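You operate a simulated robot arm through the tools that you are given. There is no shell and no other tool. Be economical: measure what you need, move in short steps, check, and stop when the job is done.

The job below is to be done with a simulated robot arm. You get a single attempt, and the scene is never put back.

## Task
Clamp the felt pack marked COVER under the wedge.
Fine: pull the wedge back, set the pack lengthwise at the open end of the wedge clamp, push it in to the stop and push the wedge home; other packs stay.

It is judged by the outcome, as a careful person would: the job done as asked, and still so three seconds after it is handed in. It fails if anything else is knocked over, pushed out of place, dropped, spilled or broken. A push-on lid holds only when it is set on centred and level and pressed home; a screw cap is set on level and turned clockwise until tight.

## Robot
A 7-joint arm with a two-finger parallel gripper, fixed in place. Base frame: the origin is at the foot of the arm, x ahead of it, y to its left, z up. Readings come in m, degrees, newtons and seconds.
With the tool pointing down near the work surface it reaches from about 0.24 to 0.62 m from the base axis. Its first joint turns from -66.0 to 66.0 degrees. Payload 2.6 kg.
The tool frame sits at the grasp point between the pads (the TCP): z along the fingers, y along the line on which they close. The tips reach 0.03 m beyond it. The gripper opens to 0.094 m. The fingers are 0.028 m wide and 0.01 m thick; the gripper's body (0.05 by 0.096 m) begins 0.055 m behind the TCP.
Orientation is that of the tool frame in the base frame, as a unit quaternion [x, y, z, w]. With the fingers straight down and closing along the base's y, the tool's x points along the base's -x, its y along +y and its z along -z.

## Interface
- The arm moves only by the tool nudge_tool. Its argument "targets" is a list of rows, each a list of 7 numbers: the shift along the tool's x, y, z in m, then the turn, a rotation vector about the tool's x, y, z in rad, then the finger opening in m, from 0 to 0.094. In form: [[dx, dy, dz, rx, ry, rz, fingers], ...]. A call has 1 to 20 rows; each row shifts and turns the commanded pose from where the row before left it, along the tool's axes as they then stand. A row lasts 0.2 s, in which the tool goes at most 0.05 m and 8.6 degrees; a call with a longer step from one row to the next is refused whole, and so is a gripper value outside its range. A pose out of reach is approached as far as the arm can. The call stops where the force on the tool passes 90 N (or 10 N more than at its start, if that is more) or the arm is blocked; 0.2 s more then pass. The fingers move at their own pace (about 0.072 m/s each) and stop on an object; they squeeze with about 42 N. The grip force told is the motor's: it shows also when the fingers shut on nothing. Time passes only in rows, and 0.2 s behind the last, so rows that do not move let the fingers close. It gives the time, the measured TCP pose, the force on the tool (base axes), the opening and the grip force at its end, in the units of the frame above (readings bear some noise), with the torque about the TCP (base axes, N m) and any sound that the robot's microphone picked up.
- Cameras (640 x 400 px; columns grow to the right, rows downward): "scene" is fixed at [0.0512, 0.4587, 0.5531]; the picture's right is [-0.48, -0.88, 0.00], its down [-0.60, 0.33, -0.73] and it looks along [0.64, -0.35, -0.68] (base axes); focal length 283 px, centre (320, 200). "wrist" rides on the gripper at [0.076, 0.014, -0.103] in the tool frame; the picture's right is [-0.18, 0.98, 0.00], its down [-0.75, -0.14, -0.64] and it looks along [-0.63, -0.12, 0.77] (tool axes); focal length 243 px, centre (320, 200). There is no depth. A picture from a camera that has moved, and an enlarged one, comes with that camera's place and axes in the base frame and with its lens.
- snapshot(camera): a new picture of that camera. The clock stands still meanwhile.
- enlarge(camera, box): a new picture of the part [left, top, right, bottom] of that camera's present view, enlarged. The clock stands still meanwhile.
- close_job(): hands the job in; it is judged then, once.

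Work in short steps. Places have to be worked out from the pictures, the camera data and where the tool is seen: move nearer, look again, correct. Check each grasp and each placing, and mend what went wrong. You have 120 turns and 84 pictures in all, those below and enlarged ones among them. Open the gripper and draw the arm clear of the work before you hand the job in, unless the task says otherwise; then end with one line.

The tools are called after "Request:" by a JSON object that holds its "name" and its "arguments". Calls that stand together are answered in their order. nudge_tool: Moves the arm, as the interface text tells. Its arguments: {"type":"object","properties":{"targets":{"type":"array","items":{"type":"array","items":{"type":"number"}}}},"required":["targets"]} The other tools are called the same way: snapshot (camera) takes a picture; enlarge (camera, box) takes an enlarged picture of a part of a camera's view; close_job () hands the job in.

At the start:

```text
time_s: 0.0
tcp_pos: [0.4267, 0.0175, 0.2945]
tool_rot: [0.0, 1.0, 0.0, 0.0]
ft_force: [0.4, -1.0, -0.7]
wrist_torque: [-0.04, 0.01, -0.01]
width: 0.0941
grasp_force: 0.1
```

scene: 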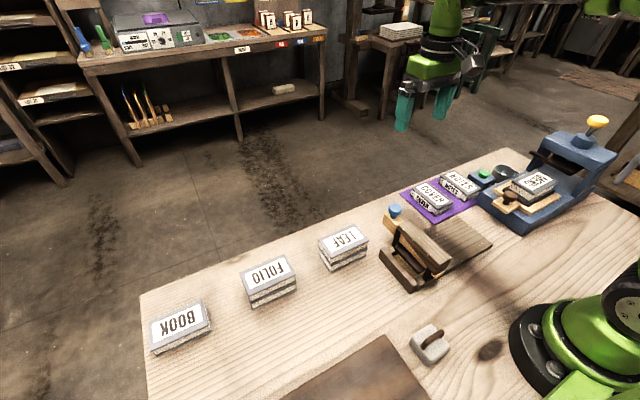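
wrist: 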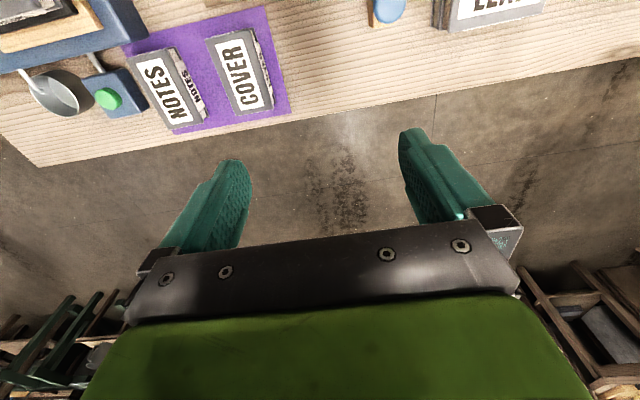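

I see the COVER pack on the purple mat and a wooden wedge clamp near it. I'll look closer at both.

Request:
{"name": "enlarge", "arguments": {"camera": "scene", "box": [360, 150, 520, 300]}}

Request:
{"name": "enlarge", "arguments": {"camera": "scene", "box": [460, 100, 640, 250]}}

```text
2.67 times, centred on (440, 225) of scene
camera zoom: at [0.0512, 0.4587, 0.5531], right [-0.48, -0.88, 0.0], down [-0.6, 0.33, -0.73], along [0.64, -0.35, -0.68], focal length 756 px, centre (0, 133)
```

zoom: 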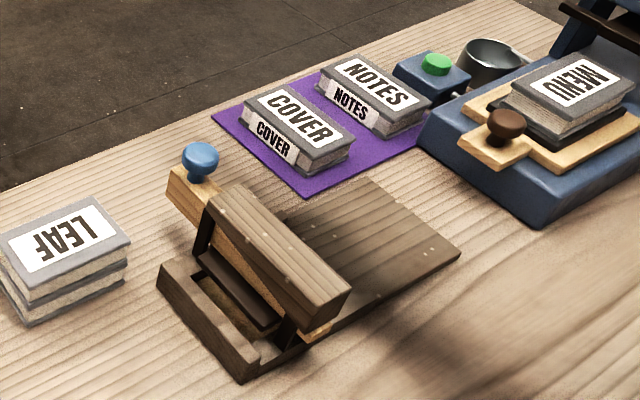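

```text
2.67 times, centred on (550, 175) of scene
camera zoom: at [0.0512, 0.4587, 0.5531], right [-0.48, -0.88, 0.0], down [-0.6, 0.33, -0.73], along [0.64, -0.35, -0.68], focal length 756 px, centre (-293, 267)
```

zoom: 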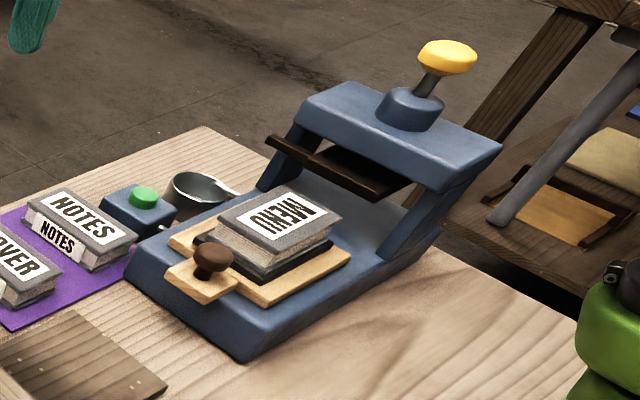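

By my estimate the table is at z≈0, COVER is near (0.41,-0.09), and the clamp is around (0.22–0.35, -0.11–0.13). I'll retreat in x so the wrist camera can see both.

Request:
{"name": "nudge_tool", "arguments": {"targets": [[0.04, 0, 0, 0, 0, 0, 0.094], [0.04, 0, 0, 0, 0, 0, 0.094], [0.04, 0, 0, 0, 0, 0, 0.094], [0.045, 0, 0, 0, 0, 0, 0.094]]}}

Request:
{"name": "snapshot", "arguments": {"camera": "wrist"}}

```text
time_s: 1.0
tcp_pos: [0.2602, 0.0177, 0.2944]
tool_rot: [-0.001, 1.0, 0.0, 0.0]
ft_force: [0.1, 0.4, 0.6]
wrist_torque: [0.0, -0.02, 0.01]
width: 0.094
grasp_force: 0.1
```

```text
79 pictures are left
camera wrist: at [0.1855, 0.0327, 0.3972], right [0.18, 0.98, 0.0], down [0.75, -0.14, 0.64], along [0.63, -0.12, -0.77], focal length 243 px, centre (320, 200)
```

wrist: 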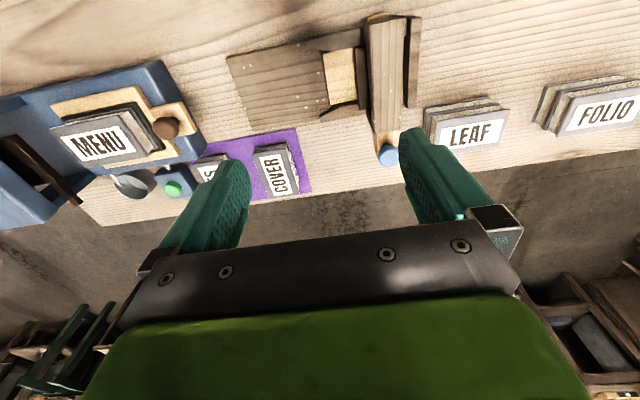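

Request:
{"name": "enlarge", "arguments": {"camera": "wrist", "box": [210, 0, 450, 200]}}

```text
2.00 times, centred on (330, 100) of wrist
camera zoom: at [0.1855, 0.0327, 0.3972], right [0.18, 0.98, 0.0], down [0.75, -0.14, 0.64], along [0.63, -0.12, -0.77], focal length 485 px, centre (300, 400)
```

zoom: 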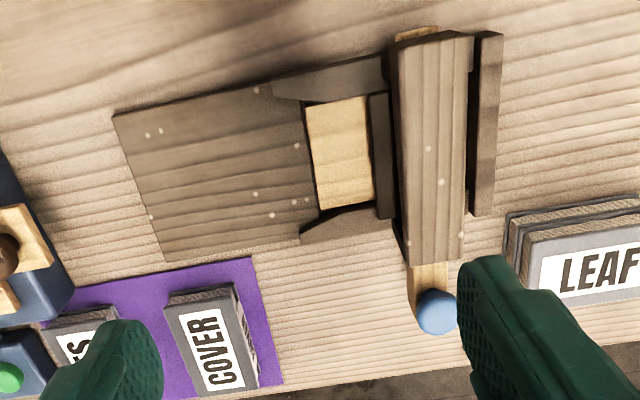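

The clamp is axis-aligned: channel along y (x≈0.245–0.315), stop wall at y≈0.13, wedge along x with the blue knob at +x. I'll look at the wedge end and knob closely.

Request:
{"name": "enlarge", "arguments": {"camera": "scene", "box": [375, 195, 460, 300]}}

Request:
{"name": "enlarge", "arguments": {"camera": "wrist", "box": [340, 0, 440, 180]}}

Request:
{"name": "enlarge", "arguments": {"camera": "wrist", "box": [180, 120, 320, 210]}}

```text
3.81 times, centred on (418, 248) of scene
camera zoom: at [0.0513, 0.4587, 0.5531], right [-0.48, -0.88, 0.0], down [-0.6, 0.33, -0.73], along [0.64, -0.35, -0.68], focal length 1079 px, centre (-51, 19)
```

zoom: 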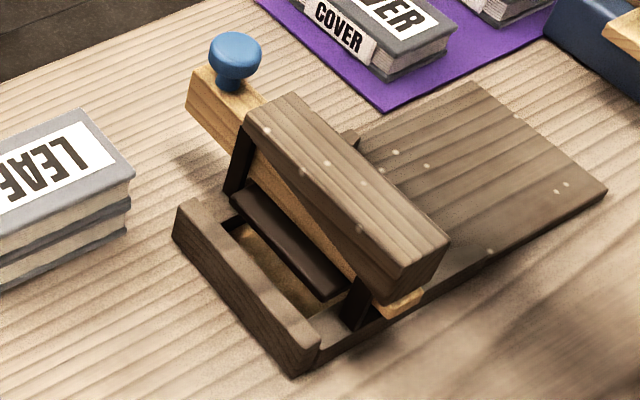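

```text
2.22 times, centred on (390, 90) of wrist
camera zoom: at [0.1855, 0.0327, 0.3972], right [0.18, 0.98, 0.0], down [0.75, -0.14, 0.64], along [0.63, -0.12, -0.77], focal length 539 px, centre (164, 444)
```

zoom: 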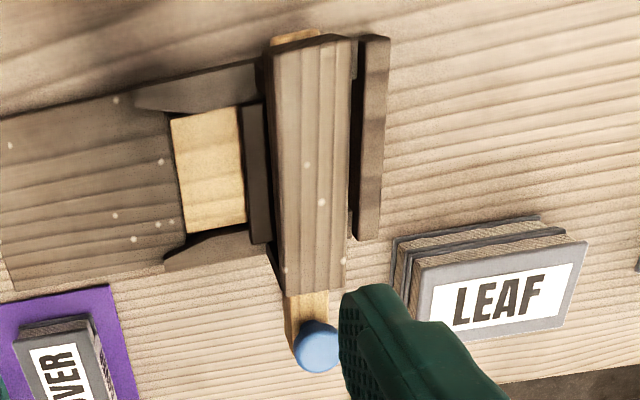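

```text
4.44 times, centred on (250, 165) of wrist
camera zoom: at [0.1855, 0.0327, 0.3972], right [0.18, 0.98, 0.0], down [0.75, -0.14, 0.64], along [0.63, -0.12, -0.77], focal length 1078 px, centre (631, 356)
```

zoom: 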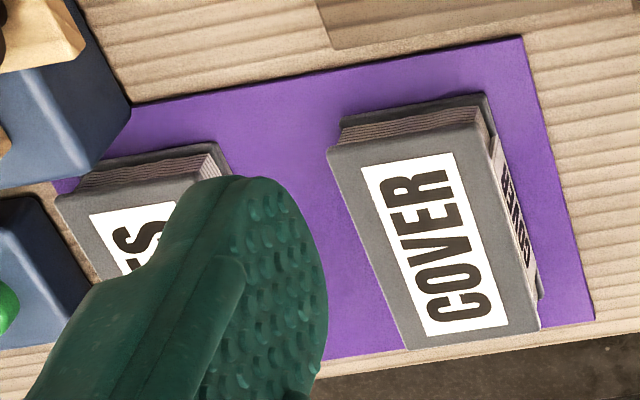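

Triangulating gives the knob at ≈(0.365, 0.095, 0.105) and the beam at y≈0.076–0.109 with its top at z≈0.095. I'll move above the knob and check.

Request:
{"name": "nudge_tool", "arguments": {"targets": [[-0.035, 0.026, 0.0, 0, 0, 0, 0.094], [-0.035, 0.026, 0.02, 0, 0, 0, 0.094], [-0.035, 0.025, 0.03, 0, 0, 0, 0.06], [0, 0, 0.04, 0, 0, 0, 0.06]]}}

Request:
{"name": "snapshot", "arguments": {"camera": "wrist"}}

Request:
{"name": "enlarge", "arguments": {"camera": "scene", "box": [350, 120, 510, 270]}}

```text
refused: row 3 steps farther than a row can; nothing moved
```

```text
74 pictures are left
camera wrist: at [0.1855, 0.0327, 0.3972], right [0.18, 0.98, 0.0], down [0.75, -0.14, 0.64], along [0.63, -0.12, -0.77], focal length 243 px, centre (320, 200)
```

wrist: 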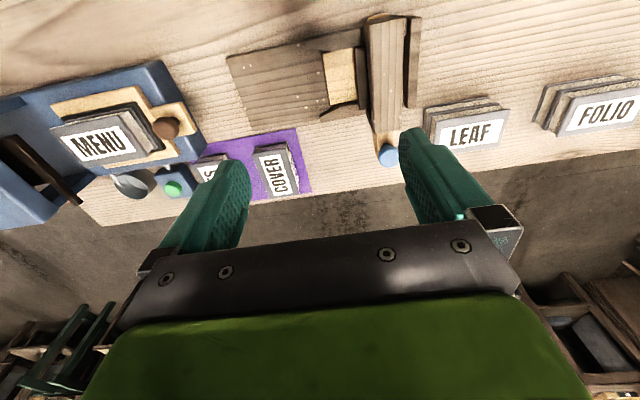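

```text
2.67 times, centred on (430, 195) of scene
camera zoom: at [0.0513, 0.4587, 0.5531], right [-0.48, -0.88, 0.0], down [-0.6, 0.33, -0.73], along [0.64, -0.35, -0.68], focal length 756 px, centre (27, 213)
```

zoom: 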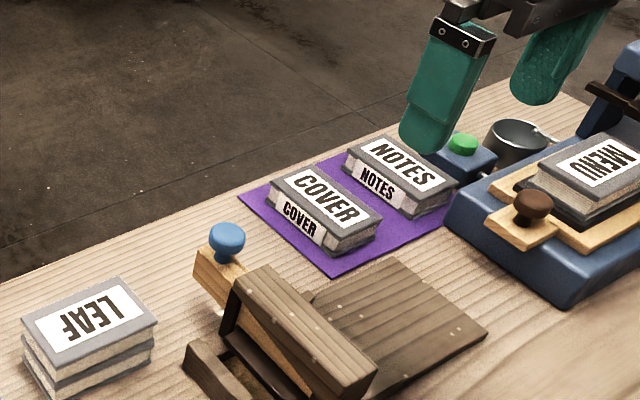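

The move was refused because a step was too long, so I'll repeat it with smaller steps.

Request:
{"name": "nudge_tool", "arguments": {"targets": [[-0.027, 0.02, 0.0, 0, 0, 0, 0.094], [-0.027, 0.02, 0.015, 0, 0, 0, 0.094], [-0.027, 0.02, 0.02, 0, 0, 0, 0.06], [-0.024, 0.017, 0.025, 0, 0, 0, 0.06], [0, 0, 0.03, 0, 0, 0, 0.06]]}}

Request:
{"name": "snapshot", "arguments": {"camera": "wrist"}}

Request:
{"name": "enlarge", "arguments": {"camera": "scene", "box": [330, 110, 490, 260]}}

```text
time_s: 2.2
tcp_pos: [0.3656, 0.095, 0.2054]
tool_rot: [0.001, 1.0, 0.0, 0.0]
ft_force: [-0.3, 0.7, -0.1]
wrist_torque: [-0.01, 0.02, 0.0]
width: 0.0599
grasp_force: 0.1
```

```text
72 pictures are left
camera wrist: at [0.2898, 0.1089, 0.3081], right [0.19, 0.98, 0.0], down [0.75, -0.14, 0.64], along [0.63, -0.12, -0.77], focal length 243 px, centre (320, 200)
```

wrist: 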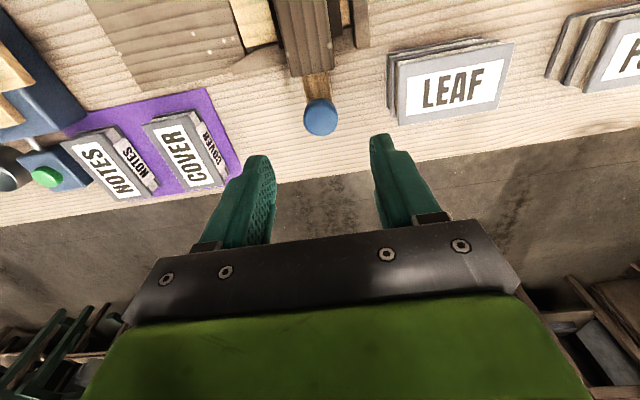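

```text
2.67 times, centred on (410, 185) of scene
camera zoom: at [0.0512, 0.4588, 0.5531], right [-0.48, -0.88, 0.0], down [-0.6, 0.33, -0.73], along [0.64, -0.35, -0.68], focal length 756 px, centre (80, 240)
```

zoom: 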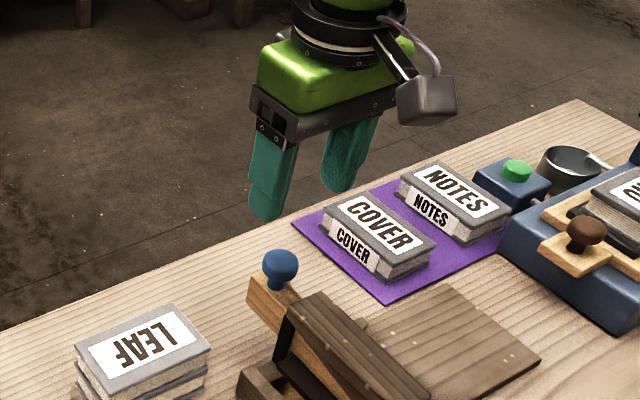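

The second view refines the knob to ≈(0.368, 0.0945, 0.098), about 0.03 m across. I'll descend over it with the fingers straddling it along y.

Request:
{"name": "nudge_tool", "arguments": {"targets": [[-0.002, 0, 0.03, 0, 0, 0, 0.06], [0, 0, 0.03, 0, 0, 0, 0.06], [0, 0, 0.02, 0, 0, 0, 0.06], [0, 0, 0.016, 0, 0, 0, 0.06]]}}

Request:
{"name": "snapshot", "arguments": {"camera": "wrist"}}

Request:
{"name": "enlarge", "arguments": {"camera": "scene", "box": [340, 150, 460, 270]}}

```text
time_s: 3.2
tcp_pos: [0.3689, 0.0959, 0.1092]
tool_rot: [0.0, 1.0, 0.0, 0.0]
ft_force: [0.0, -0.4, -0.4]
wrist_torque: [0.02, 0.0, -0.04]
width: 0.0599
grasp_force: 0.1
```

```text
70 pictures are left
camera wrist: at [0.293, 0.1099, 0.2119], right [0.19, 0.98, 0.0], down [0.75, -0.14, 0.64], along [0.63, -0.12, -0.77], focal length 243 px, centre (320, 200)
```

wrist: 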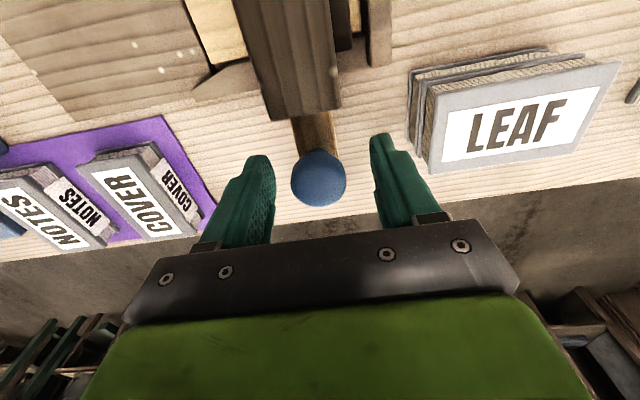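

```text
3.33 times, centred on (400, 210) of scene
camera zoom: at [0.0512, 0.4587, 0.5531], right [-0.48, -0.88, 0.0], down [-0.6, 0.33, -0.73], along [0.64, -0.35, -0.68], focal length 944 px, centre (53, 167)
```

zoom: 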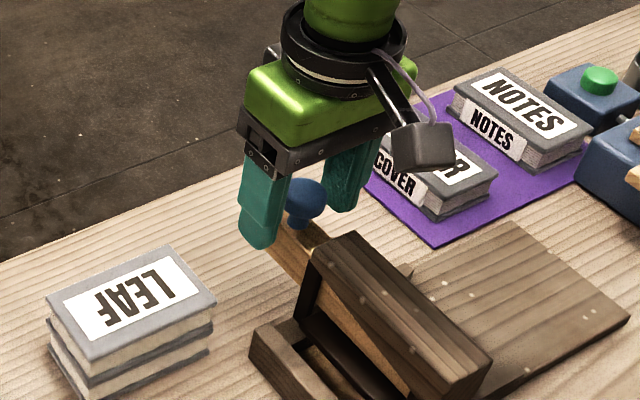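

The knob is centred between the fingers, with its centre at z≈0.10. I'll lower 6 mm and close.

Request:
{"name": "nudge_tool", "arguments": {"targets": [[0, 0, 0.006, 0, 0, 0, 0.06], [0, 0, 0, 0, 0, 0, 0.04], [0, 0, 0, 0, 0, 0, 0.02], [0, 0, 0, 0, 0, 0, 0.02]]}}

```text
time_s: 4.2
tcp_pos: [0.3678, 0.0939, 0.1039]
tool_rot: [0.001, 1.0, -0.001, 0.001]
ft_force: [-1.2, -7.7, 0.2]
wrist_torque: [-0.02, 0.02, -0.02]
width: 0.0289
grasp_force: 44.8
```

The knob is gripped at 0.029 m with a slight lateral load. I'll relieve that and pull the wedge out (+x) a little.

Request:
{"name": "nudge_tool", "arguments": {"targets": [[0, -0.0015, 0, 0, 0, 0, 0.02], [-0.005, 0, 0, 0, 0, 0, 0.02], [-0.005, 0, 0, 0, 0, 0, 0.02], [-0.005, 0, 0, 0, 0, 0, 0.02]]}}

Request:
{"name": "enlarge", "arguments": {"camera": "scene", "box": [350, 180, 470, 300]}}

```text
time_s: 5.2
tcp_pos: [0.3864, 0.0945, 0.1052]
tool_rot: [0.0, 1.0, 0.001, 0.004]
ft_force: [-10.5, 4.9, 44.4]
wrist_torque: [0.09, 0.28, -0.07]
width: 0.0286
grasp_force: 45.2
```

```text
3.33 times, centred on (410, 240) of scene
camera zoom: at [0.051, 0.4587, 0.5532], right [-0.48, -0.88, 0.0], down [-0.6, 0.33, -0.73], along [0.64, -0.35, -0.68], focal length 944 px, centre (20, 67)
```

zoom: 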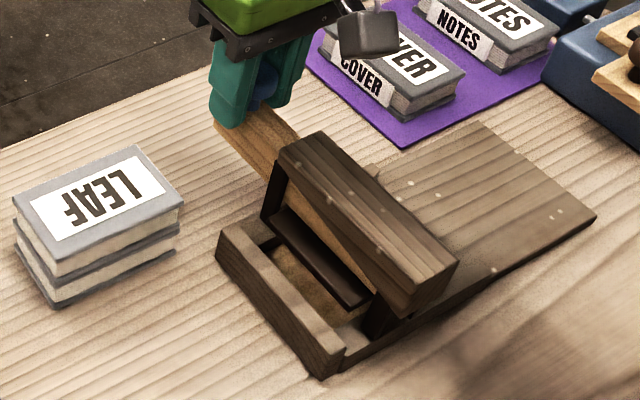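

The wedge moved 18 mm, but there's 44 N of upward load, so it seems to ride up as it slides. I'll let the tool rise slightly.

Request:
{"name": "nudge_tool", "arguments": {"targets": [[0, 0, -0.001, 0, 0, 0, 0.02], [0, 0, -0.001, 0, 0, 0, 0.02]]}}

```text
time_s: 5.8
tcp_pos: [0.3836, 0.0958, 0.1053]
tool_rot: [-0.003, 1.0, 0.002, 0.001]
ft_force: [-3.9, 13.4, 23.4]
wrist_torque: [0.11, -1.12, 0.07]
width: 0.0287
grasp_force: 45.4
```

Request:
{"name": "nudge_tool", "arguments": {"targets": [[0, 0.001, -0.001, 0, 0, 0, 0.02], [-0.005, 0, -0.0005, 0, 0, 0, 0.02], [-0.005, 0, -0.0005, 0, 0, 0, 0.02]]}}

Request:
{"name": "enlarge", "arguments": {"camera": "scene", "box": [350, 180, 470, 300]}}

```text
time_s: 6.6
tcp_pos: [0.3934, 0.0957, 0.1077]
tool_rot: [0.001, 1.0, 0.001, 0.001]
ft_force: [-8.9, 7.1, 34.9]
wrist_torque: [0.03, 0.59, -0.15]
width: 0.029
grasp_force: 44.7
```

```text
3.33 times, centred on (410, 240) of scene
camera zoom: at [0.0511, 0.4587, 0.5532], right [-0.48, -0.88, 0.0], down [-0.6, 0.33, -0.73], along [0.64, -0.35, -0.68], focal length 944 px, centre (20, 67)
```

zoom: 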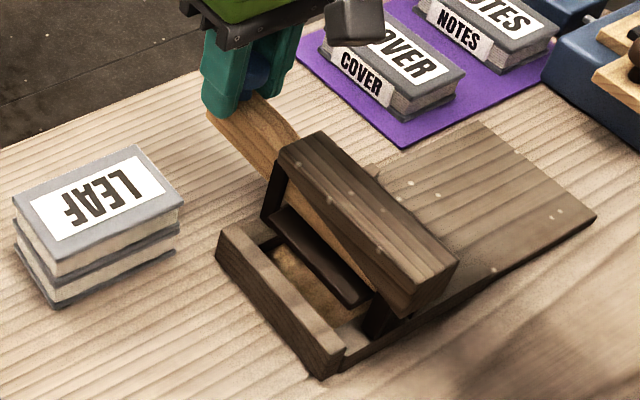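

Upward force is still 35 N, so the wedge's path rises as it slides. I'll ease up 3 mm to find the neutral height.

Request:
{"name": "nudge_tool", "arguments": {"targets": [[0, 0, -0.0015, 0, 0, 0, 0.02], [0, 0, -0.0015, 0, 0, 0, 0.02]]}}

```text
time_s: 7.2
tcp_pos: [0.3918, 0.0942, 0.1068]
tool_rot: [-0.002, 1.0, 0.0, -0.002]
ft_force: [2.8, 13.4, -13.3]
wrist_torque: [0.02, -1.21, 0.01]
width: 0.0289
grasp_force: 45.1
```

The force has reversed, so neutral was about 2 mm up; the path slope is roughly 0.15–0.2. I'll keep pulling along that slope.

Request:
{"name": "nudge_tool", "arguments": {"targets": [[-0.005, 0, 0, 0, 0, 0, 0.02], [-0.005, 0, -0.0008, 0, 0, 0, 0.02], [-0.005, 0, -0.0008, 0, 0, 0, 0.02]]}}

Request:
{"name": "enlarge", "arguments": {"camera": "scene", "box": [350, 180, 470, 300]}}

Request:
{"name": "snapshot", "arguments": {"camera": "wrist"}}

```text
time_s: 8.0
tcp_pos: [0.4074, 0.0954, 0.1102]
tool_rot: [0.001, 1.0, 0.001, -0.002]
ft_force: [1.9, 18.6, -15.3]
wrist_torque: [-0.03, 0.84, -0.1]
width: 0.0287
grasp_force: 44.6
```

```text
3.33 times, centred on (410, 240) of scene
camera zoom: at [0.0513, 0.4588, 0.5531], right [-0.48, -0.88, 0.0], down [-0.6, 0.33, -0.73], along [0.64, -0.35, -0.68], focal length 944 px, centre (20, 67)
```

zoom: 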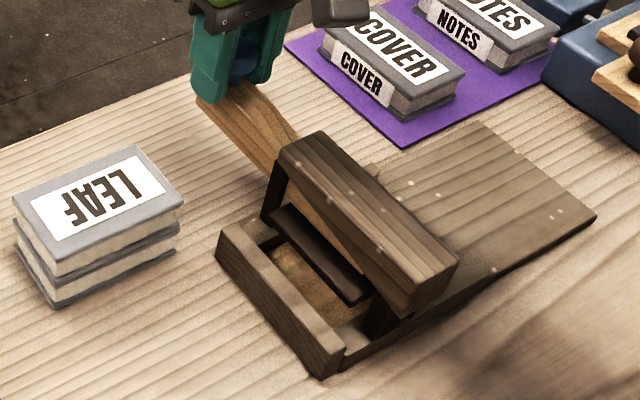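

```text
65 pictures are left
camera wrist: at [0.3321, 0.1091, 0.2134], right [0.19, 0.98, 0.0], down [0.76, -0.14, 0.64], along [0.63, -0.12, -0.77], focal length 243 px, centre (320, 200)
```

wrist: 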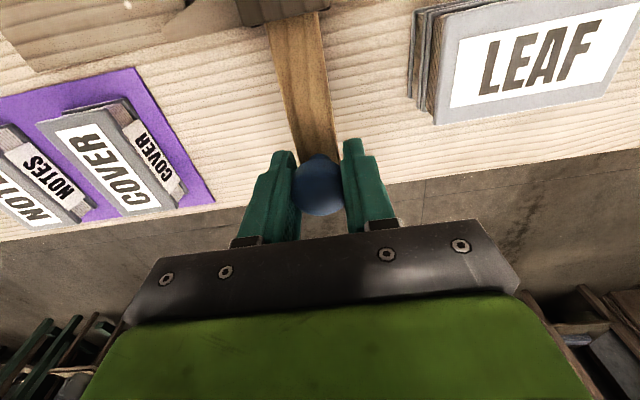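

The wedge is out 39 mm and the platen is rising. I'll continue in small steps, watching for an end stop.

Request:
{"name": "nudge_tool", "arguments": {"targets": [[-0.003, 0.0015, 0.001, 0, 0, 0, 0.02], [-0.005, 0, 0, 0, 0, 0, 0.02], [-0.004, 0, 0, 0, 0, 0, 0.02]]}}

Request:
{"name": "enlarge", "arguments": {"camera": "scene", "box": [350, 180, 470, 300]}}

```text
time_s: 8.8
tcp_pos: [0.4178, 0.0945, 0.1113]
tool_rot: [0.003, 1.0, 0.0, -0.006]
ft_force: [-45.3, -4.1, 33.5]
wrist_torque: [-0.02, -0.24, 0.03]
width: 0.0291
grasp_force: 45.3
```

```text
3.33 times, centred on (410, 240) of scene
camera zoom: at [0.051, 0.4587, 0.5532], right [-0.48, -0.88, 0.0], down [-0.6, 0.33, -0.73], along [0.64, -0.35, -0.68], focal length 944 px, centre (20, 67)
```

zoom: 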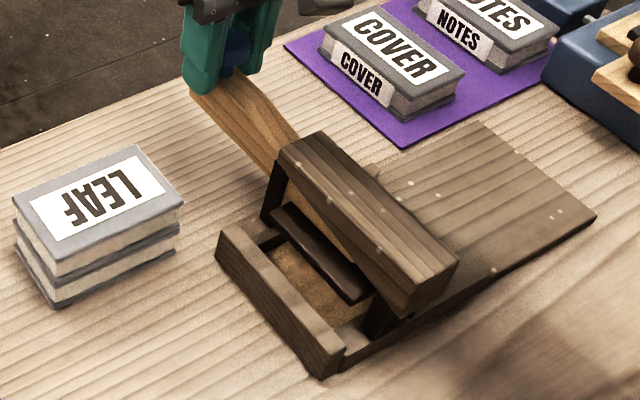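

There's −45 N in x at 50 mm of travel, so this is the end stop. I'll relax the load, then release the knob.

Request:
{"name": "nudge_tool", "arguments": {"targets": [[0.0025, 0, -0.002, 0, 0, 0, 0.02], [0, 0, 0, 0, 0, 0, 0.02]]}}

```text
time_s: 9.4
tcp_pos: [0.4169, 0.0943, 0.1102]
tool_rot: [0.002, 1.0, -0.001, -0.001]
ft_force: [-7.6, 1.3, -9.7]
wrist_torque: [0.13, 0.89, -0.38]
width: 0.0293
grasp_force: 45.1
```

Loads are small now. I'll open and rise, then move over toward COVER.

Request:
{"name": "nudge_tool", "arguments": {"targets": [[0, 0, 0, 0, 0, 0, 0.06], [0, 0, 0, 0, 0, 0, 0.06], [0, 0, -0.03, 0, 0, 0, 0.06], [0, 0, -0.04, 0, 0, 0, 0.08], [0, -0.04, -0.02, 0, 0, 0, 0.08], [0, -0.045, 0, 0, 0, 0, 0.08], [0, -0.048, 0, 0, 0, 0, 0.08], [0, -0.048, 0, 0, 0, 0, 0.08]]}}

Request:
{"name": "snapshot", "arguments": {"camera": "wrist"}}

Request:
{"name": "enlarge", "arguments": {"camera": "scene", "box": [350, 150, 510, 300]}}

```text
time_s: 11.2
tcp_pos: [0.4206, -0.0861, 0.2009]
tool_rot: [0.0, 1.0, 0.0, 0.001]
ft_force: [0.4, -0.4, -0.8]
wrist_torque: [0.0, 0.01, -0.01]
width: 0.0802
grasp_force: 0.1
```

```text
63 pictures are left
camera wrist: at [0.3447, -0.0714, 0.3048], right [0.18, 0.98, 0.0], down [0.75, -0.14, 0.64], along [0.63, -0.12, -0.77], focal length 243 px, centre (320, 200)
```

wrist: 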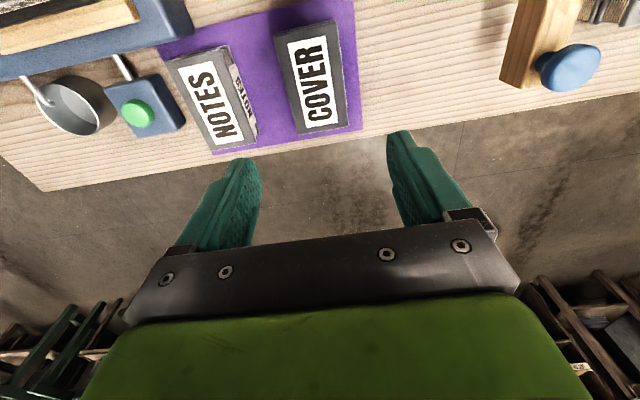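

```text
2.67 times, centred on (430, 225) of scene
camera zoom: at [0.0512, 0.4588, 0.5531], right [-0.48, -0.88, 0.0], down [-0.6, 0.33, -0.73], along [0.64, -0.35, -0.68], focal length 756 px, centre (27, 133)
```

zoom: 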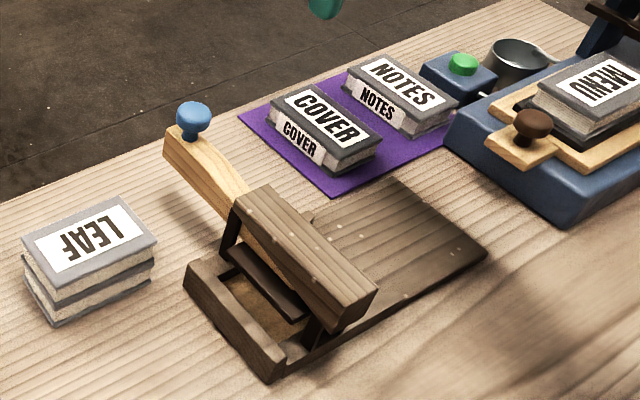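

COVER's top is centred at ≈(0.413, -0.090), 0.096×0.058 m, aligned with x, with about 0.05 m of clear space to NOTES. I'll descend most of the way and check.

Request:
{"name": "nudge_tool", "arguments": {"targets": [[0.007, -0.004, 0.03, 0, 0, 0, 0.08], [0, 0, 0.035, 0, 0, 0, 0.08], [0, 0, 0.03, 0, 0, 0, 0.08], [0, 0, 0.01, 0, 0, 0, 0.08]]}}

Request:
{"name": "snapshot", "arguments": {"camera": "wrist"}}

Request:
{"name": "enlarge", "arguments": {"camera": "scene", "box": [370, 130, 490, 240]}}

```text
time_s: 12.2
tcp_pos: [0.4105, -0.09, 0.0974]
tool_rot: [0.001, 1.0, 0.0, 0.0]
ft_force: [-0.4, -0.4, 0.7]
wrist_torque: [0.0, 0.02, 0.0]
width: 0.0799
grasp_force: 0.1
```

```text
61 pictures are left
camera wrist: at [0.335, -0.075, 0.1994], right [0.19, 0.98, 0.0], down [0.75, -0.14, 0.64], along [0.63, -0.12, -0.77], focal length 243 px, centre (320, 200)
```

wrist: 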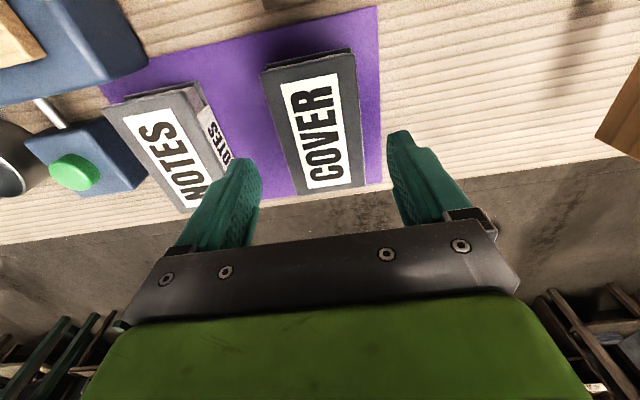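

```text
3.64 times, centred on (430, 185) of scene
camera zoom: at [0.0512, 0.4587, 0.5531], right [-0.48, -0.88, 0.0], down [-0.6, 0.33, -0.73], along [0.64, -0.35, -0.68], focal length 1030 px, centre (-80, 254)
```

zoom: 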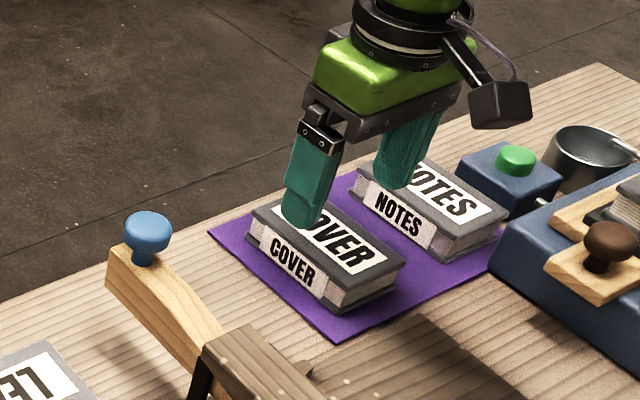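

Centre reads (0.414, -0.089), so I'll make a 3 mm correction, descend to TCP z≈0.036 and close.

Request:
{"name": "nudge_tool", "arguments": {"targets": [[-0.003, 0.001, 0.025, 0, 0, 0, 0.08], [0, 0, 0.025, 0, 0, 0, 0.08], [0, 0, 0.011, 0, 0, 0, 0.08], [0, 0, 0, 0, 0, 0, 0.06], [0, 0, 0, 0, 0, 0, 0.045], [0, 0, 0, 0, 0, 0, 0.045]]}}

Request:
{"name": "snapshot", "arguments": {"camera": "wrist"}}

Request:
{"name": "enlarge", "arguments": {"camera": "scene", "box": [370, 130, 490, 240]}}

```text
time_s: 13.6
tcp_pos: [0.4149, -0.0895, 0.0358]
tool_rot: [0.001, 1.0, 0.0, 0.001]
ft_force: [0.4, -0.3, -0.4]
wrist_torque: [-0.01, -0.05, -0.07]
width: 0.0637
grasp_force: 41.9
```

```text
59 pictures are left
camera wrist: at [0.3396, -0.0747, 0.1385], right [0.19, 0.98, 0.0], down [0.75, -0.14, 0.64], along [0.63, -0.12, -0.77], focal length 243 px, centre (320, 200)
```

wrist: 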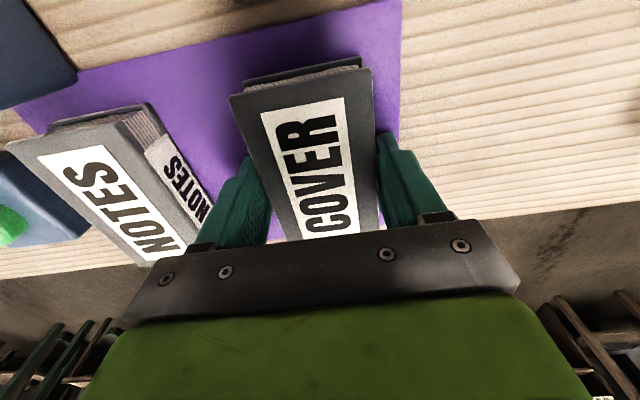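

```text
3.64 times, centred on (430, 185) of scene
camera zoom: at [0.0512, 0.4587, 0.5531], right [-0.48, -0.88, 0.0], down [-0.6, 0.33, -0.73], along [0.64, -0.35, -0.68], focal length 1030 px, centre (-80, 254)
```

zoom: 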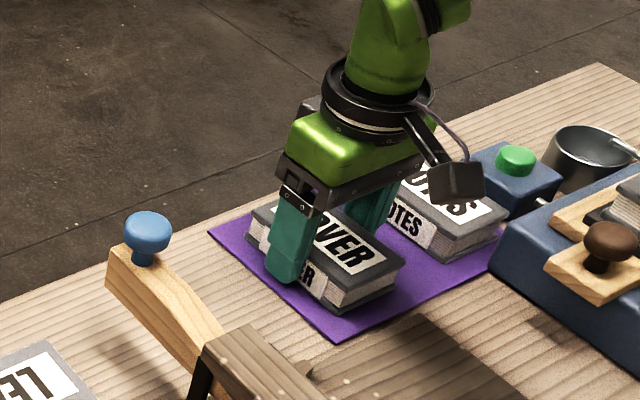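

COVER is gripped at 0.064 m. I'll lift to z≈0.15 and check.

Request:
{"name": "nudge_tool", "arguments": {"targets": [[0, 0, -0.02, 0, 0, 0, 0.045], [0, 0, -0.03, 0, 0, 0, 0.045], [0, 0, -0.04, 0, 0, 0, 0.045], [0, 0, -0.04, 0, 0, 0, 0.045]]}}

Request:
{"name": "snapshot", "arguments": {"camera": "wrist"}}

Request:
{"name": "enlarge", "arguments": {"camera": "scene", "box": [350, 80, 510, 230]}}

```text
time_s: 14.6
tcp_pos: [0.4144, -0.0896, 0.168]
tool_rot: [-0.001, 1.0, -0.001, 0.0]
ft_force: [0.4, 0.2, -2.1]
wrist_torque: [0.03, -0.01, 0.01]
width: 0.0636
grasp_force: 41.7
```

```text
57 pictures are left
camera wrist: at [0.3385, -0.0752, 0.2692], right [0.18, 0.98, 0.0], down [0.75, -0.14, 0.64], along [0.63, -0.12, -0.77], focal length 243 px, centre (320, 200)
```

wrist: 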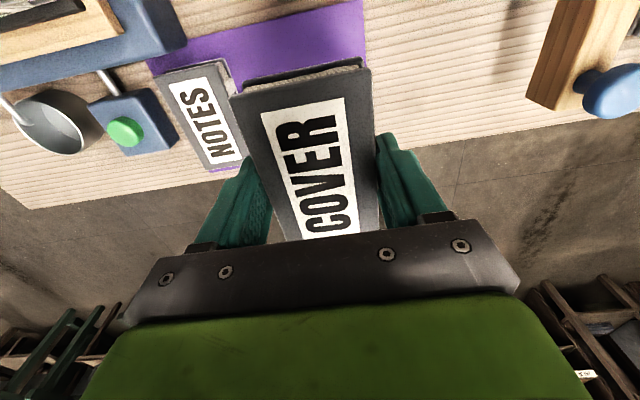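

```text
2.67 times, centred on (430, 155) of scene
camera zoom: at [0.0512, 0.4587, 0.5531], right [-0.48, -0.88, 0.0], down [-0.6, 0.33, -0.73], along [0.64, -0.35, -0.68], focal length 756 px, centre (27, 320)
```

zoom: 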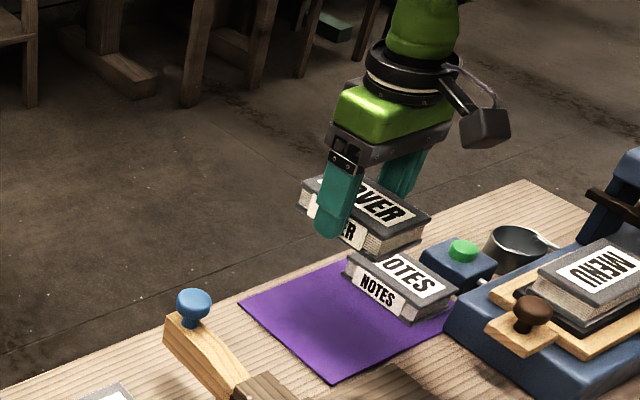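

COVER is held level, with its top about 15 mm below the TCP and its end 48 mm from centre. I'll rotate it −90° about tool z, so the camera side ends up away from the beam.

Request:
{"name": "nudge_tool", "arguments": {"targets": [[0, 0, -0.01, 0, 0, -0.1428, 0.045], [0, 0, -0.01, 0, 0, -0.1428, 0.045], [0, 0, 0, 0, 0, -0.1428, 0.045], [0, 0, 0, 0, 0, -0.1428, 0.045], [0, 0, 0, 0, 0, -0.1428, 0.045], [0, 0, 0, 0, 0, -0.1428, 0.045], [0, 0, 0, 0, 0, -0.1428, 0.045], [0, 0, 0, 0, 0, -0.1428, 0.045], [0, 0, 0, 0, 0, -0.1428, 0.045], [0, 0, 0, 0, 0, -0.1428, 0.045], [0, 0, 0, 0, 0, -0.1428, 0.045]]}}

```text
time_s: 17.0
tcp_pos: [0.4128, -0.0885, 0.1877]
tool_rot: [0.708, -0.706, 0.0, 0.0]
ft_force: [-0.6, 0.5, -1.3]
wrist_torque: [0.01, 0.0, 0.02]
width: 0.0637
grasp_force: 41.8
```

The rotation is right (tool x is now base −y). I'll move over the board to (0.281, −0.058).

Request:
{"name": "nudge_tool", "arguments": {"targets": [[0, 0.033, 0, 0, 0, 0, 0.045], [0, 0.033, 0, 0, 0, 0, 0.045], [-0.015, 0.033, 0, 0, 0, 0, 0.045], [-0.015, 0.033, 0, 0, 0, 0, 0.045], [0, 0, 0.03, 0, 0, 0, 0.045]]}}

Request:
{"name": "snapshot", "arguments": {"camera": "wrist"}}

Request:
{"name": "enlarge", "arguments": {"camera": "scene", "box": [370, 150, 530, 300]}}

```text
time_s: 18.2
tcp_pos: [0.2817, -0.0588, 0.1562]
tool_rot: [-0.707, 0.707, 0.0, 0.001]
ft_force: [0.6, -0.8, -0.8]
wrist_torque: [0.02, -0.02, 0.02]
width: 0.0641
grasp_force: 42.2
```

```text
55 pictures are left
camera wrist: at [0.2672, -0.1342, 0.2583], right [-0.98, 0.19, 0.0], down [0.14, 0.75, 0.64], along [0.12, 0.63, -0.77], focal length 243 px, centre (320, 200)
```

wrist: 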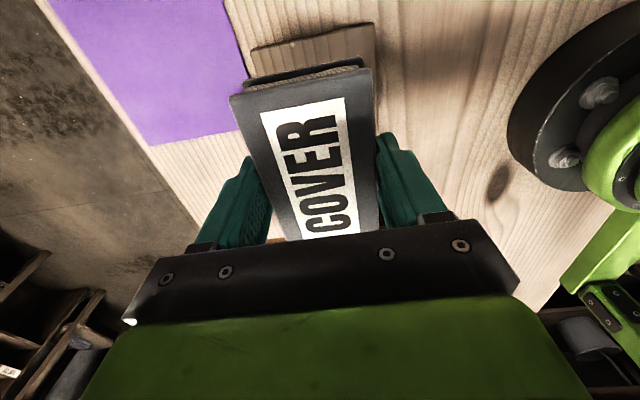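

```text
2.67 times, centred on (450, 225) of scene
camera zoom: at [0.0512, 0.4588, 0.5531], right [-0.48, -0.88, 0.0], down [-0.6, 0.33, -0.73], along [0.64, -0.35, -0.68], focal length 756 px, centre (-27, 133)
```

zoom: 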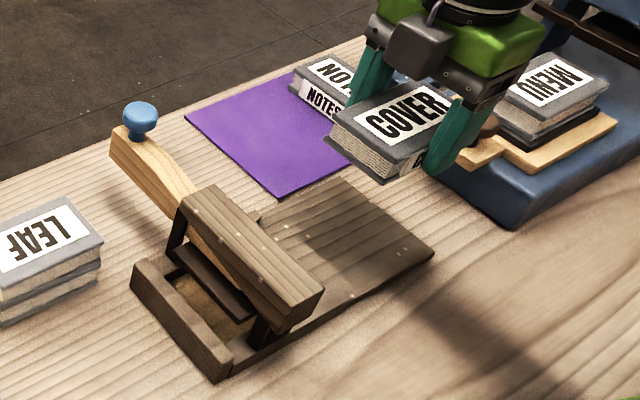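

Board spans x≈0.227–0.335, so the centre is 0.281 and the pack is centred over it, its front short of the cheeks. I'll lower toward the board.

Request:
{"name": "nudge_tool", "arguments": {"targets": [[0, 0, 0.035, 0, 0, 0, 0.045], [0, 0, 0.035, 0, 0, 0, 0.045], [0, 0, 0.03, 0, 0, 0, 0.045]]}}

Request:
{"name": "enlarge", "arguments": {"camera": "scene", "box": [370, 170, 510, 300]}}

Request:
{"name": "snapshot", "arguments": {"camera": "wrist"}}

```text
time_s: 19.0
tcp_pos: [0.2804, -0.058, 0.0564]
tool_rot: [-0.706, 0.708, 0.0, 0.001]
ft_force: [-0.3, -0.2, -1.8]
wrist_torque: [0.01, -0.02, -0.01]
width: 0.0639
grasp_force: 42.0
```

```text
3.08 times, centred on (440, 235) of scene
camera zoom: at [0.0512, 0.4588, 0.5531], right [-0.48, -0.88, 0.0], down [-0.6, 0.33, -0.73], along [0.64, -0.35, -0.68], focal length 872 px, centre (-49, 92)
```

zoom: 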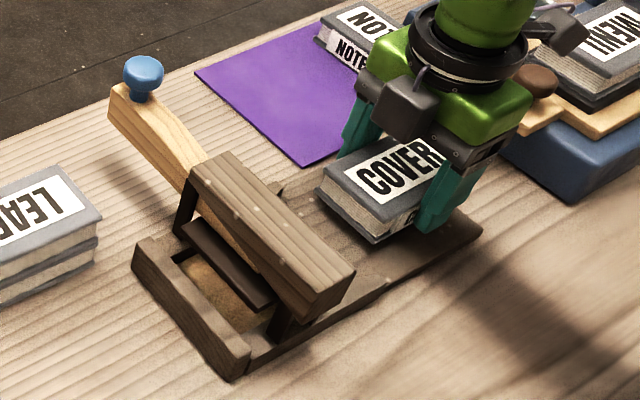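

```text
52 pictures are left
camera wrist: at [0.2673, -0.1337, 0.1591], right [-0.98, 0.19, 0.0], down [0.14, 0.75, 0.64], along [0.12, 0.63, -0.77], focal length 243 px, centre (320, 200)
```

wrist: 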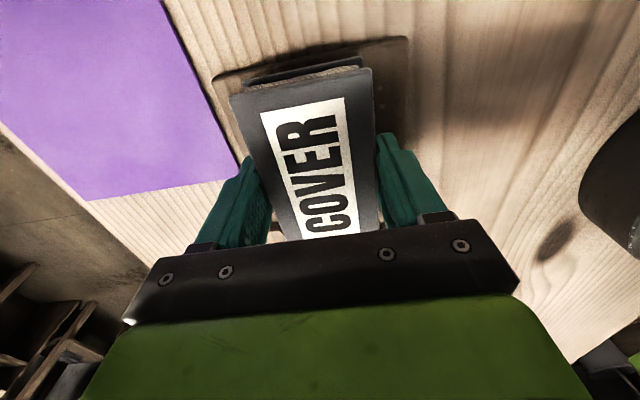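

It's about 10 mm above the board and centred. I'll lower in small steps until contact.

Request:
{"name": "nudge_tool", "arguments": {"targets": [[0, 0, 0.004, 0, 0, 0, 0.045], [0, 0, 0.003, 0, 0, 0, 0.045], [0, 0, 0.002, 0, 0, 0, 0.045]]}}

```text
time_s: 19.8
tcp_pos: [0.2814, -0.0589, 0.0464]
tool_rot: [-0.707, 0.707, -0.001, 0.001]
ft_force: [0.6, 0.6, -1.9]
wrist_torque: [0.0, 0.0, -0.01]
width: 0.0635
grasp_force: 42.5
```

Request:
{"name": "nudge_tool", "arguments": {"targets": [[0, 0, 0.0015, 0, 0, 0, 0.045], [0, 0, 0.0015, 0, 0, 0, 0.045]]}}

Request:
{"name": "enlarge", "arguments": {"camera": "scene", "box": [410, 190, 490, 260]}}

```text
time_s: 20.4
tcp_pos: [0.2814, -0.0588, 0.0431]
tool_rot: [-0.707, 0.708, 0.0, -0.001]
ft_force: [-0.4, -0.8, -1.3]
wrist_torque: [-0.03, -0.03, -0.01]
width: 0.0637
grasp_force: 42.1
```

```text
5.71 times, centred on (450, 225) of scene
camera zoom: at [0.0512, 0.4587, 0.5531], right [-0.48, -0.88, 0.0], down [-0.6, 0.33, -0.73], along [0.64, -0.35, -0.68], focal length 1619 px, centre (-423, 57)
```

zoom: 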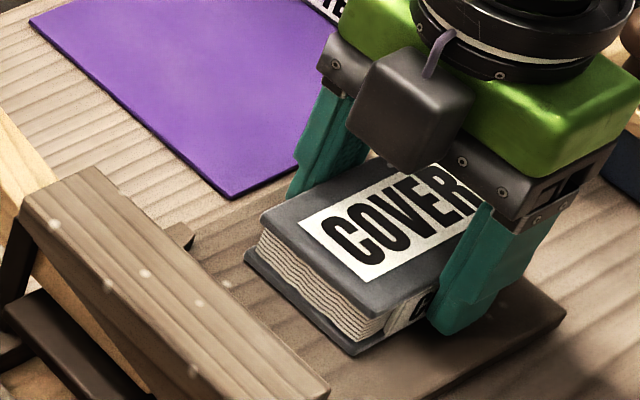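

Still no contact; I'll continue in 1.5 mm steps.

Request:
{"name": "nudge_tool", "arguments": {"targets": [[0, 0, 0.0015, 0, 0, 0, 0.045], [0, 0, 0.001, 0, 0, 0, 0.045]]}}

```text
time_s: 21.0
tcp_pos: [0.2809, -0.0584, 0.0435]
tool_rot: [-0.706, 0.708, 0.0, 0.0]
ft_force: [-22.3, 2.6, 67.4]
wrist_torque: [-0.01, 0.61, 0.15]
width: 0.0641
grasp_force: 41.9
```

Contact at TCP z≈0.0435, so the board top is about 8 mm up. I'll relieve the force and slide the pack 30 mm forward while held, to start it straight between the cheeks.

Request:
{"name": "nudge_tool", "arguments": {"targets": [[0, 0, -0.0015, 0, 0, 0, 0.045], [-0.005, 0, 0, 0, 0, 0, 0.045], [-0.01, 0, 0, 0, 0, 0, 0.045], [-0.01, 0, 0, 0, 0, 0, 0.045]]}}

Request:
{"name": "enlarge", "arguments": {"camera": "scene", "box": [390, 190, 490, 270]}}

Request:
{"name": "snapshot", "arguments": {"camera": "wrist"}}

```text
time_s: 22.0
tcp_pos: [0.2826, -0.0334, 0.0427]
tool_rot: [-0.707, 0.707, -0.002, 0.0]
ft_force: [0.9, -11.3, 19.3]
wrist_torque: [-0.11, 0.19, 0.17]
width: 0.0638
grasp_force: 42.1
```

```text
5.00 times, centred on (440, 230) of scene
camera zoom: at [0.0512, 0.4587, 0.5531], right [-0.48, -0.88, 0.0], down [-0.6, 0.33, -0.73], along [0.64, -0.35, -0.68], focal length 1417 px, centre (-280, 50)
```

zoom: 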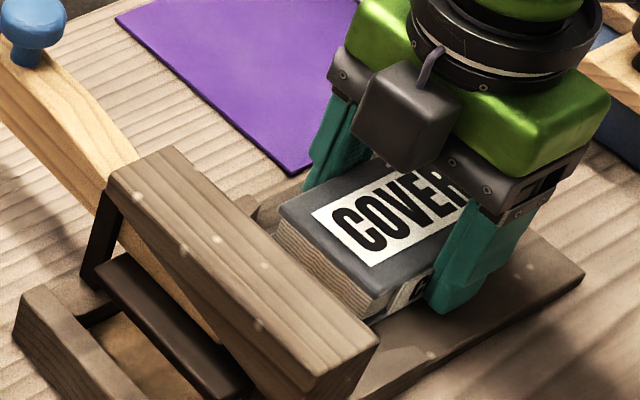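

```text
49 pictures are left
camera wrist: at [0.2688, -0.1098, 0.146], right [-0.98, 0.19, 0.0], down [0.14, 0.75, 0.64], along [0.12, 0.63, -0.77], focal length 243 px, centre (320, 200)
```

wrist: 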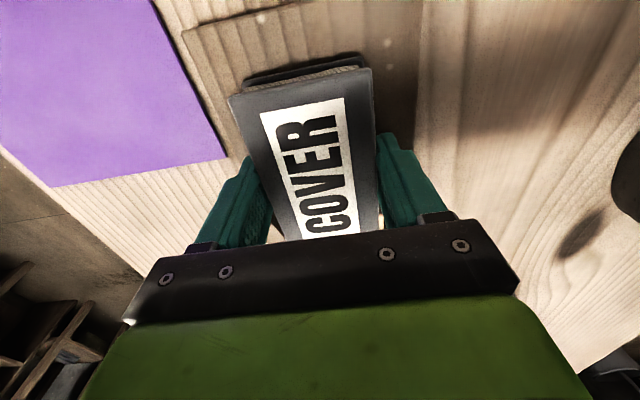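

It slid smoothly. I'll go another 12 mm so the front end enters the lead-in, checking side forces.

Request:
{"name": "nudge_tool", "arguments": {"targets": [[-0.006, 0.0005, 0, 0, 0, 0, 0.045], [-0.006, 0, 0, 0, 0, 0, 0.045]]}}

Request:
{"name": "enlarge", "arguments": {"camera": "scene", "box": [390, 190, 490, 270]}}

```text
time_s: 22.6
tcp_pos: [0.282, -0.021, 0.0426]
tool_rot: [-0.706, 0.708, 0.0, 0.0]
ft_force: [2.5, -6.9, 10.9]
wrist_torque: [-0.21, -0.38, -0.24]
width: 0.0639
grasp_force: 41.7
```

```text
5.00 times, centred on (440, 230) of scene
camera zoom: at [0.0512, 0.4588, 0.5531], right [-0.48, -0.88, 0.0], down [-0.6, 0.33, -0.73], along [0.64, -0.35, -0.68], focal length 1417 px, centre (-280, 50)
```

zoom: 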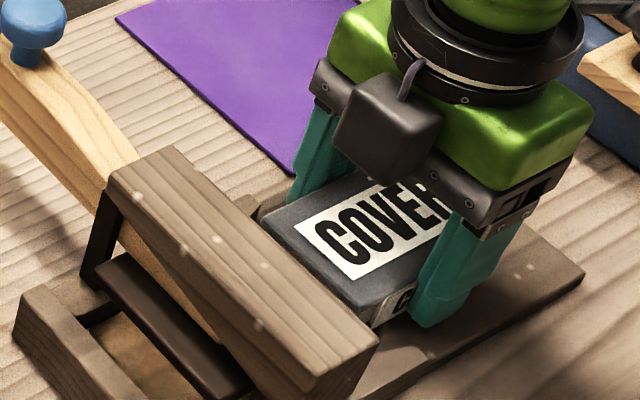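

COVER's front is at y≈0.027 between the cheeks, straight. I'll release and lift clear.

Request:
{"name": "nudge_tool", "arguments": {"targets": [[0, 0, 0, 0, 0, 0, 0.078], [0, 0, 0, 0, 0, 0, 0.078], [0, 0, -0.02, 0, 0, 0, 0.078], [0, 0, -0.04, 0, 0, 0, 0.078], [0.03, 0, 0, 0, 0, 0, 0.036], [0.04, 0, 0, 0, 0, 0, 0.036], [0.022, 0, 0, 0, 0, 0, 0.036]]}}

Request:
{"name": "snapshot", "arguments": {"camera": "wrist"}}

Request:
{"name": "enlarge", "arguments": {"camera": "scene", "box": [380, 170, 500, 280]}}

```text
time_s: 24.2
tcp_pos: [0.2817, -0.1111, 0.1025]
tool_rot: [0.707, -0.707, 0.001, 0.0]
ft_force: [0.1, -0.4, 0.6]
wrist_torque: [0.04, -0.02, 0.02]
width: 0.0359
grasp_force: 0.1
```

```text
47 pictures are left
camera wrist: at [0.2689, -0.1884, 0.2053], right [-0.98, 0.18, 0.0], down [0.14, 0.75, 0.64], along [0.12, 0.63, -0.77], focal length 243 px, centre (320, 200)
```

wrist: 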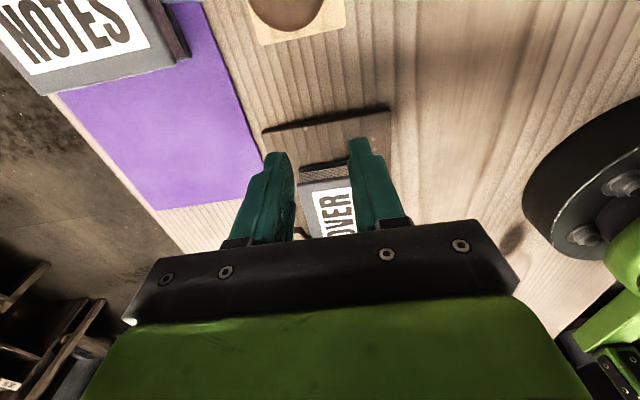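

```text
3.64 times, centred on (440, 225) of scene
camera zoom: at [0.0512, 0.4588, 0.5531], right [-0.48, -0.88, 0.0], down [-0.6, 0.33, -0.73], along [0.64, -0.35, -0.68], focal length 1030 px, centre (-116, 109)
```

zoom: 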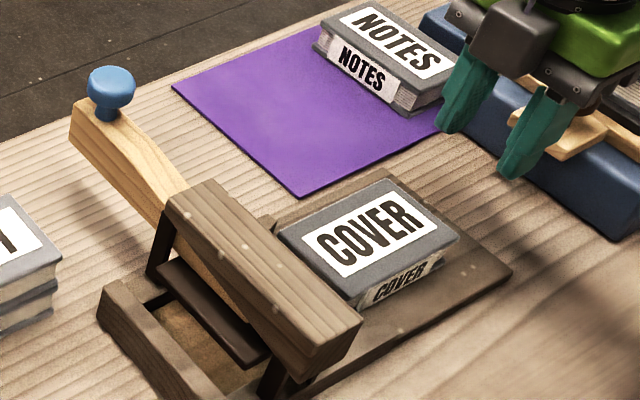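

COVER lies straight, its back end at y≈−0.068. I'll come down behind it with the fingers 0.036 m apart, keeping clear of the press tray knob at y≈−0.19.

Request:
{"name": "nudge_tool", "arguments": {"targets": [[-0.015, 0, 0, 0, 0, 0, 0.036], [0, 0, 0.03, 0, 0, 0, 0.036], [0, 0, 0.02, 0, 0, 0, 0.036], [0, 0, 0.01, 0, 0, 0, 0.036]]}}

Request:
{"name": "enlarge", "arguments": {"camera": "scene", "box": [400, 150, 520, 260]}}

Request:
{"name": "snapshot", "arguments": {"camera": "wrist"}}

```text
time_s: 25.2
tcp_pos: [0.2822, -0.0973, 0.0426]
tool_rot: [-0.706, 0.708, 0.0, 0.0]
ft_force: [0.4, -0.8, 1.1]
wrist_torque: [-0.03, -0.01, 0.0]
width: 0.0362
grasp_force: 0.2
```

```text
3.64 times, centred on (460, 205) of scene
camera zoom: at [0.0512, 0.4588, 0.5531], right [-0.48, -0.88, 0.0], down [-0.6, 0.33, -0.73], along [0.64, -0.35, -0.68], focal length 1030 px, centre (-189, 182)
```

zoom: 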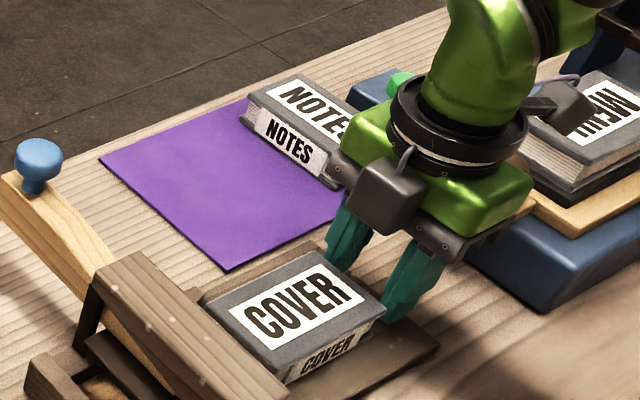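

```text
44 pictures are left
camera wrist: at [0.2672, -0.174, 0.1456], right [-0.98, 0.19, 0.0], down [0.14, 0.75, 0.64], along [0.12, 0.63, -0.77], focal length 243 px, centre (320, 200)
```

wrist: 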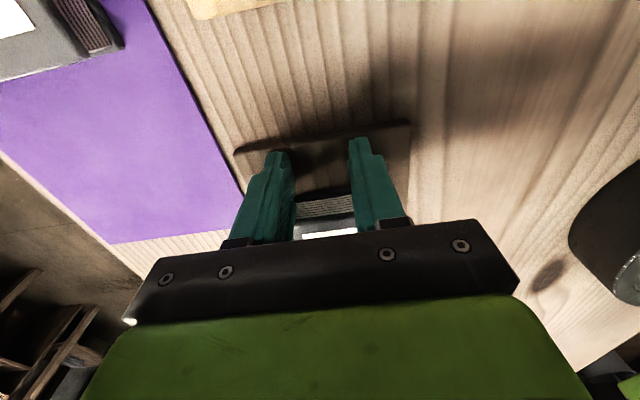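

Fingers are positioned behind the pack. I'll push forward (+y) 55 mm in gentle steps.

Request:
{"name": "nudge_tool", "arguments": {"targets": [[-0.008, 0, 0, 0, 0, 0, 0.036], [-0.007, 0, 0, 0, 0, 0, 0.036], [-0.008, 0, 0, 0, 0, 0, 0.036], [-0.008, 0, 0, 0, 0, 0, 0.036], [-0.008, 0, 0, 0, 0, 0, 0.036], [-0.008, 0, 0, 0, 0, 0, 0.036], [-0.008, 0, 0, 0, 0, 0, 0.036]]}}

Request:
{"name": "enlarge", "arguments": {"camera": "scene", "box": [370, 180, 490, 300]}}

```text
time_s: 26.8
tcp_pos: [0.2815, -0.0428, 0.0437]
tool_rot: [-0.706, 0.708, 0.0, 0.0]
ft_force: [-0.3, 0.0, -0.3]
wrist_torque: [0.01, 0.0, 0.02]
width: 0.0361
grasp_force: 0.0
```

```text
3.33 times, centred on (430, 240) of scene
camera zoom: at [0.0512, 0.4587, 0.5531], right [-0.48, -0.88, 0.0], down [-0.6, 0.33, -0.73], along [0.64, -0.35, -0.68], focal length 944 px, centre (-47, 67)
```

zoom: 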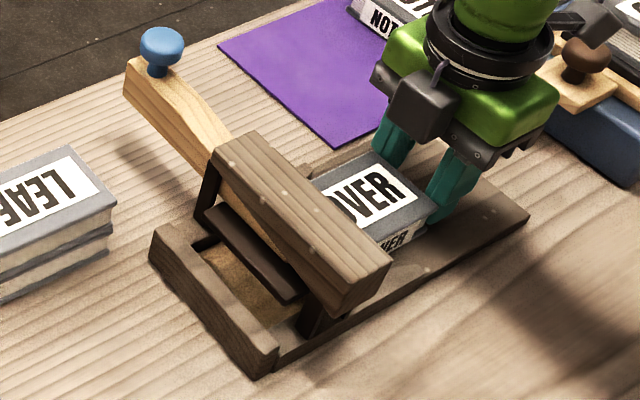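

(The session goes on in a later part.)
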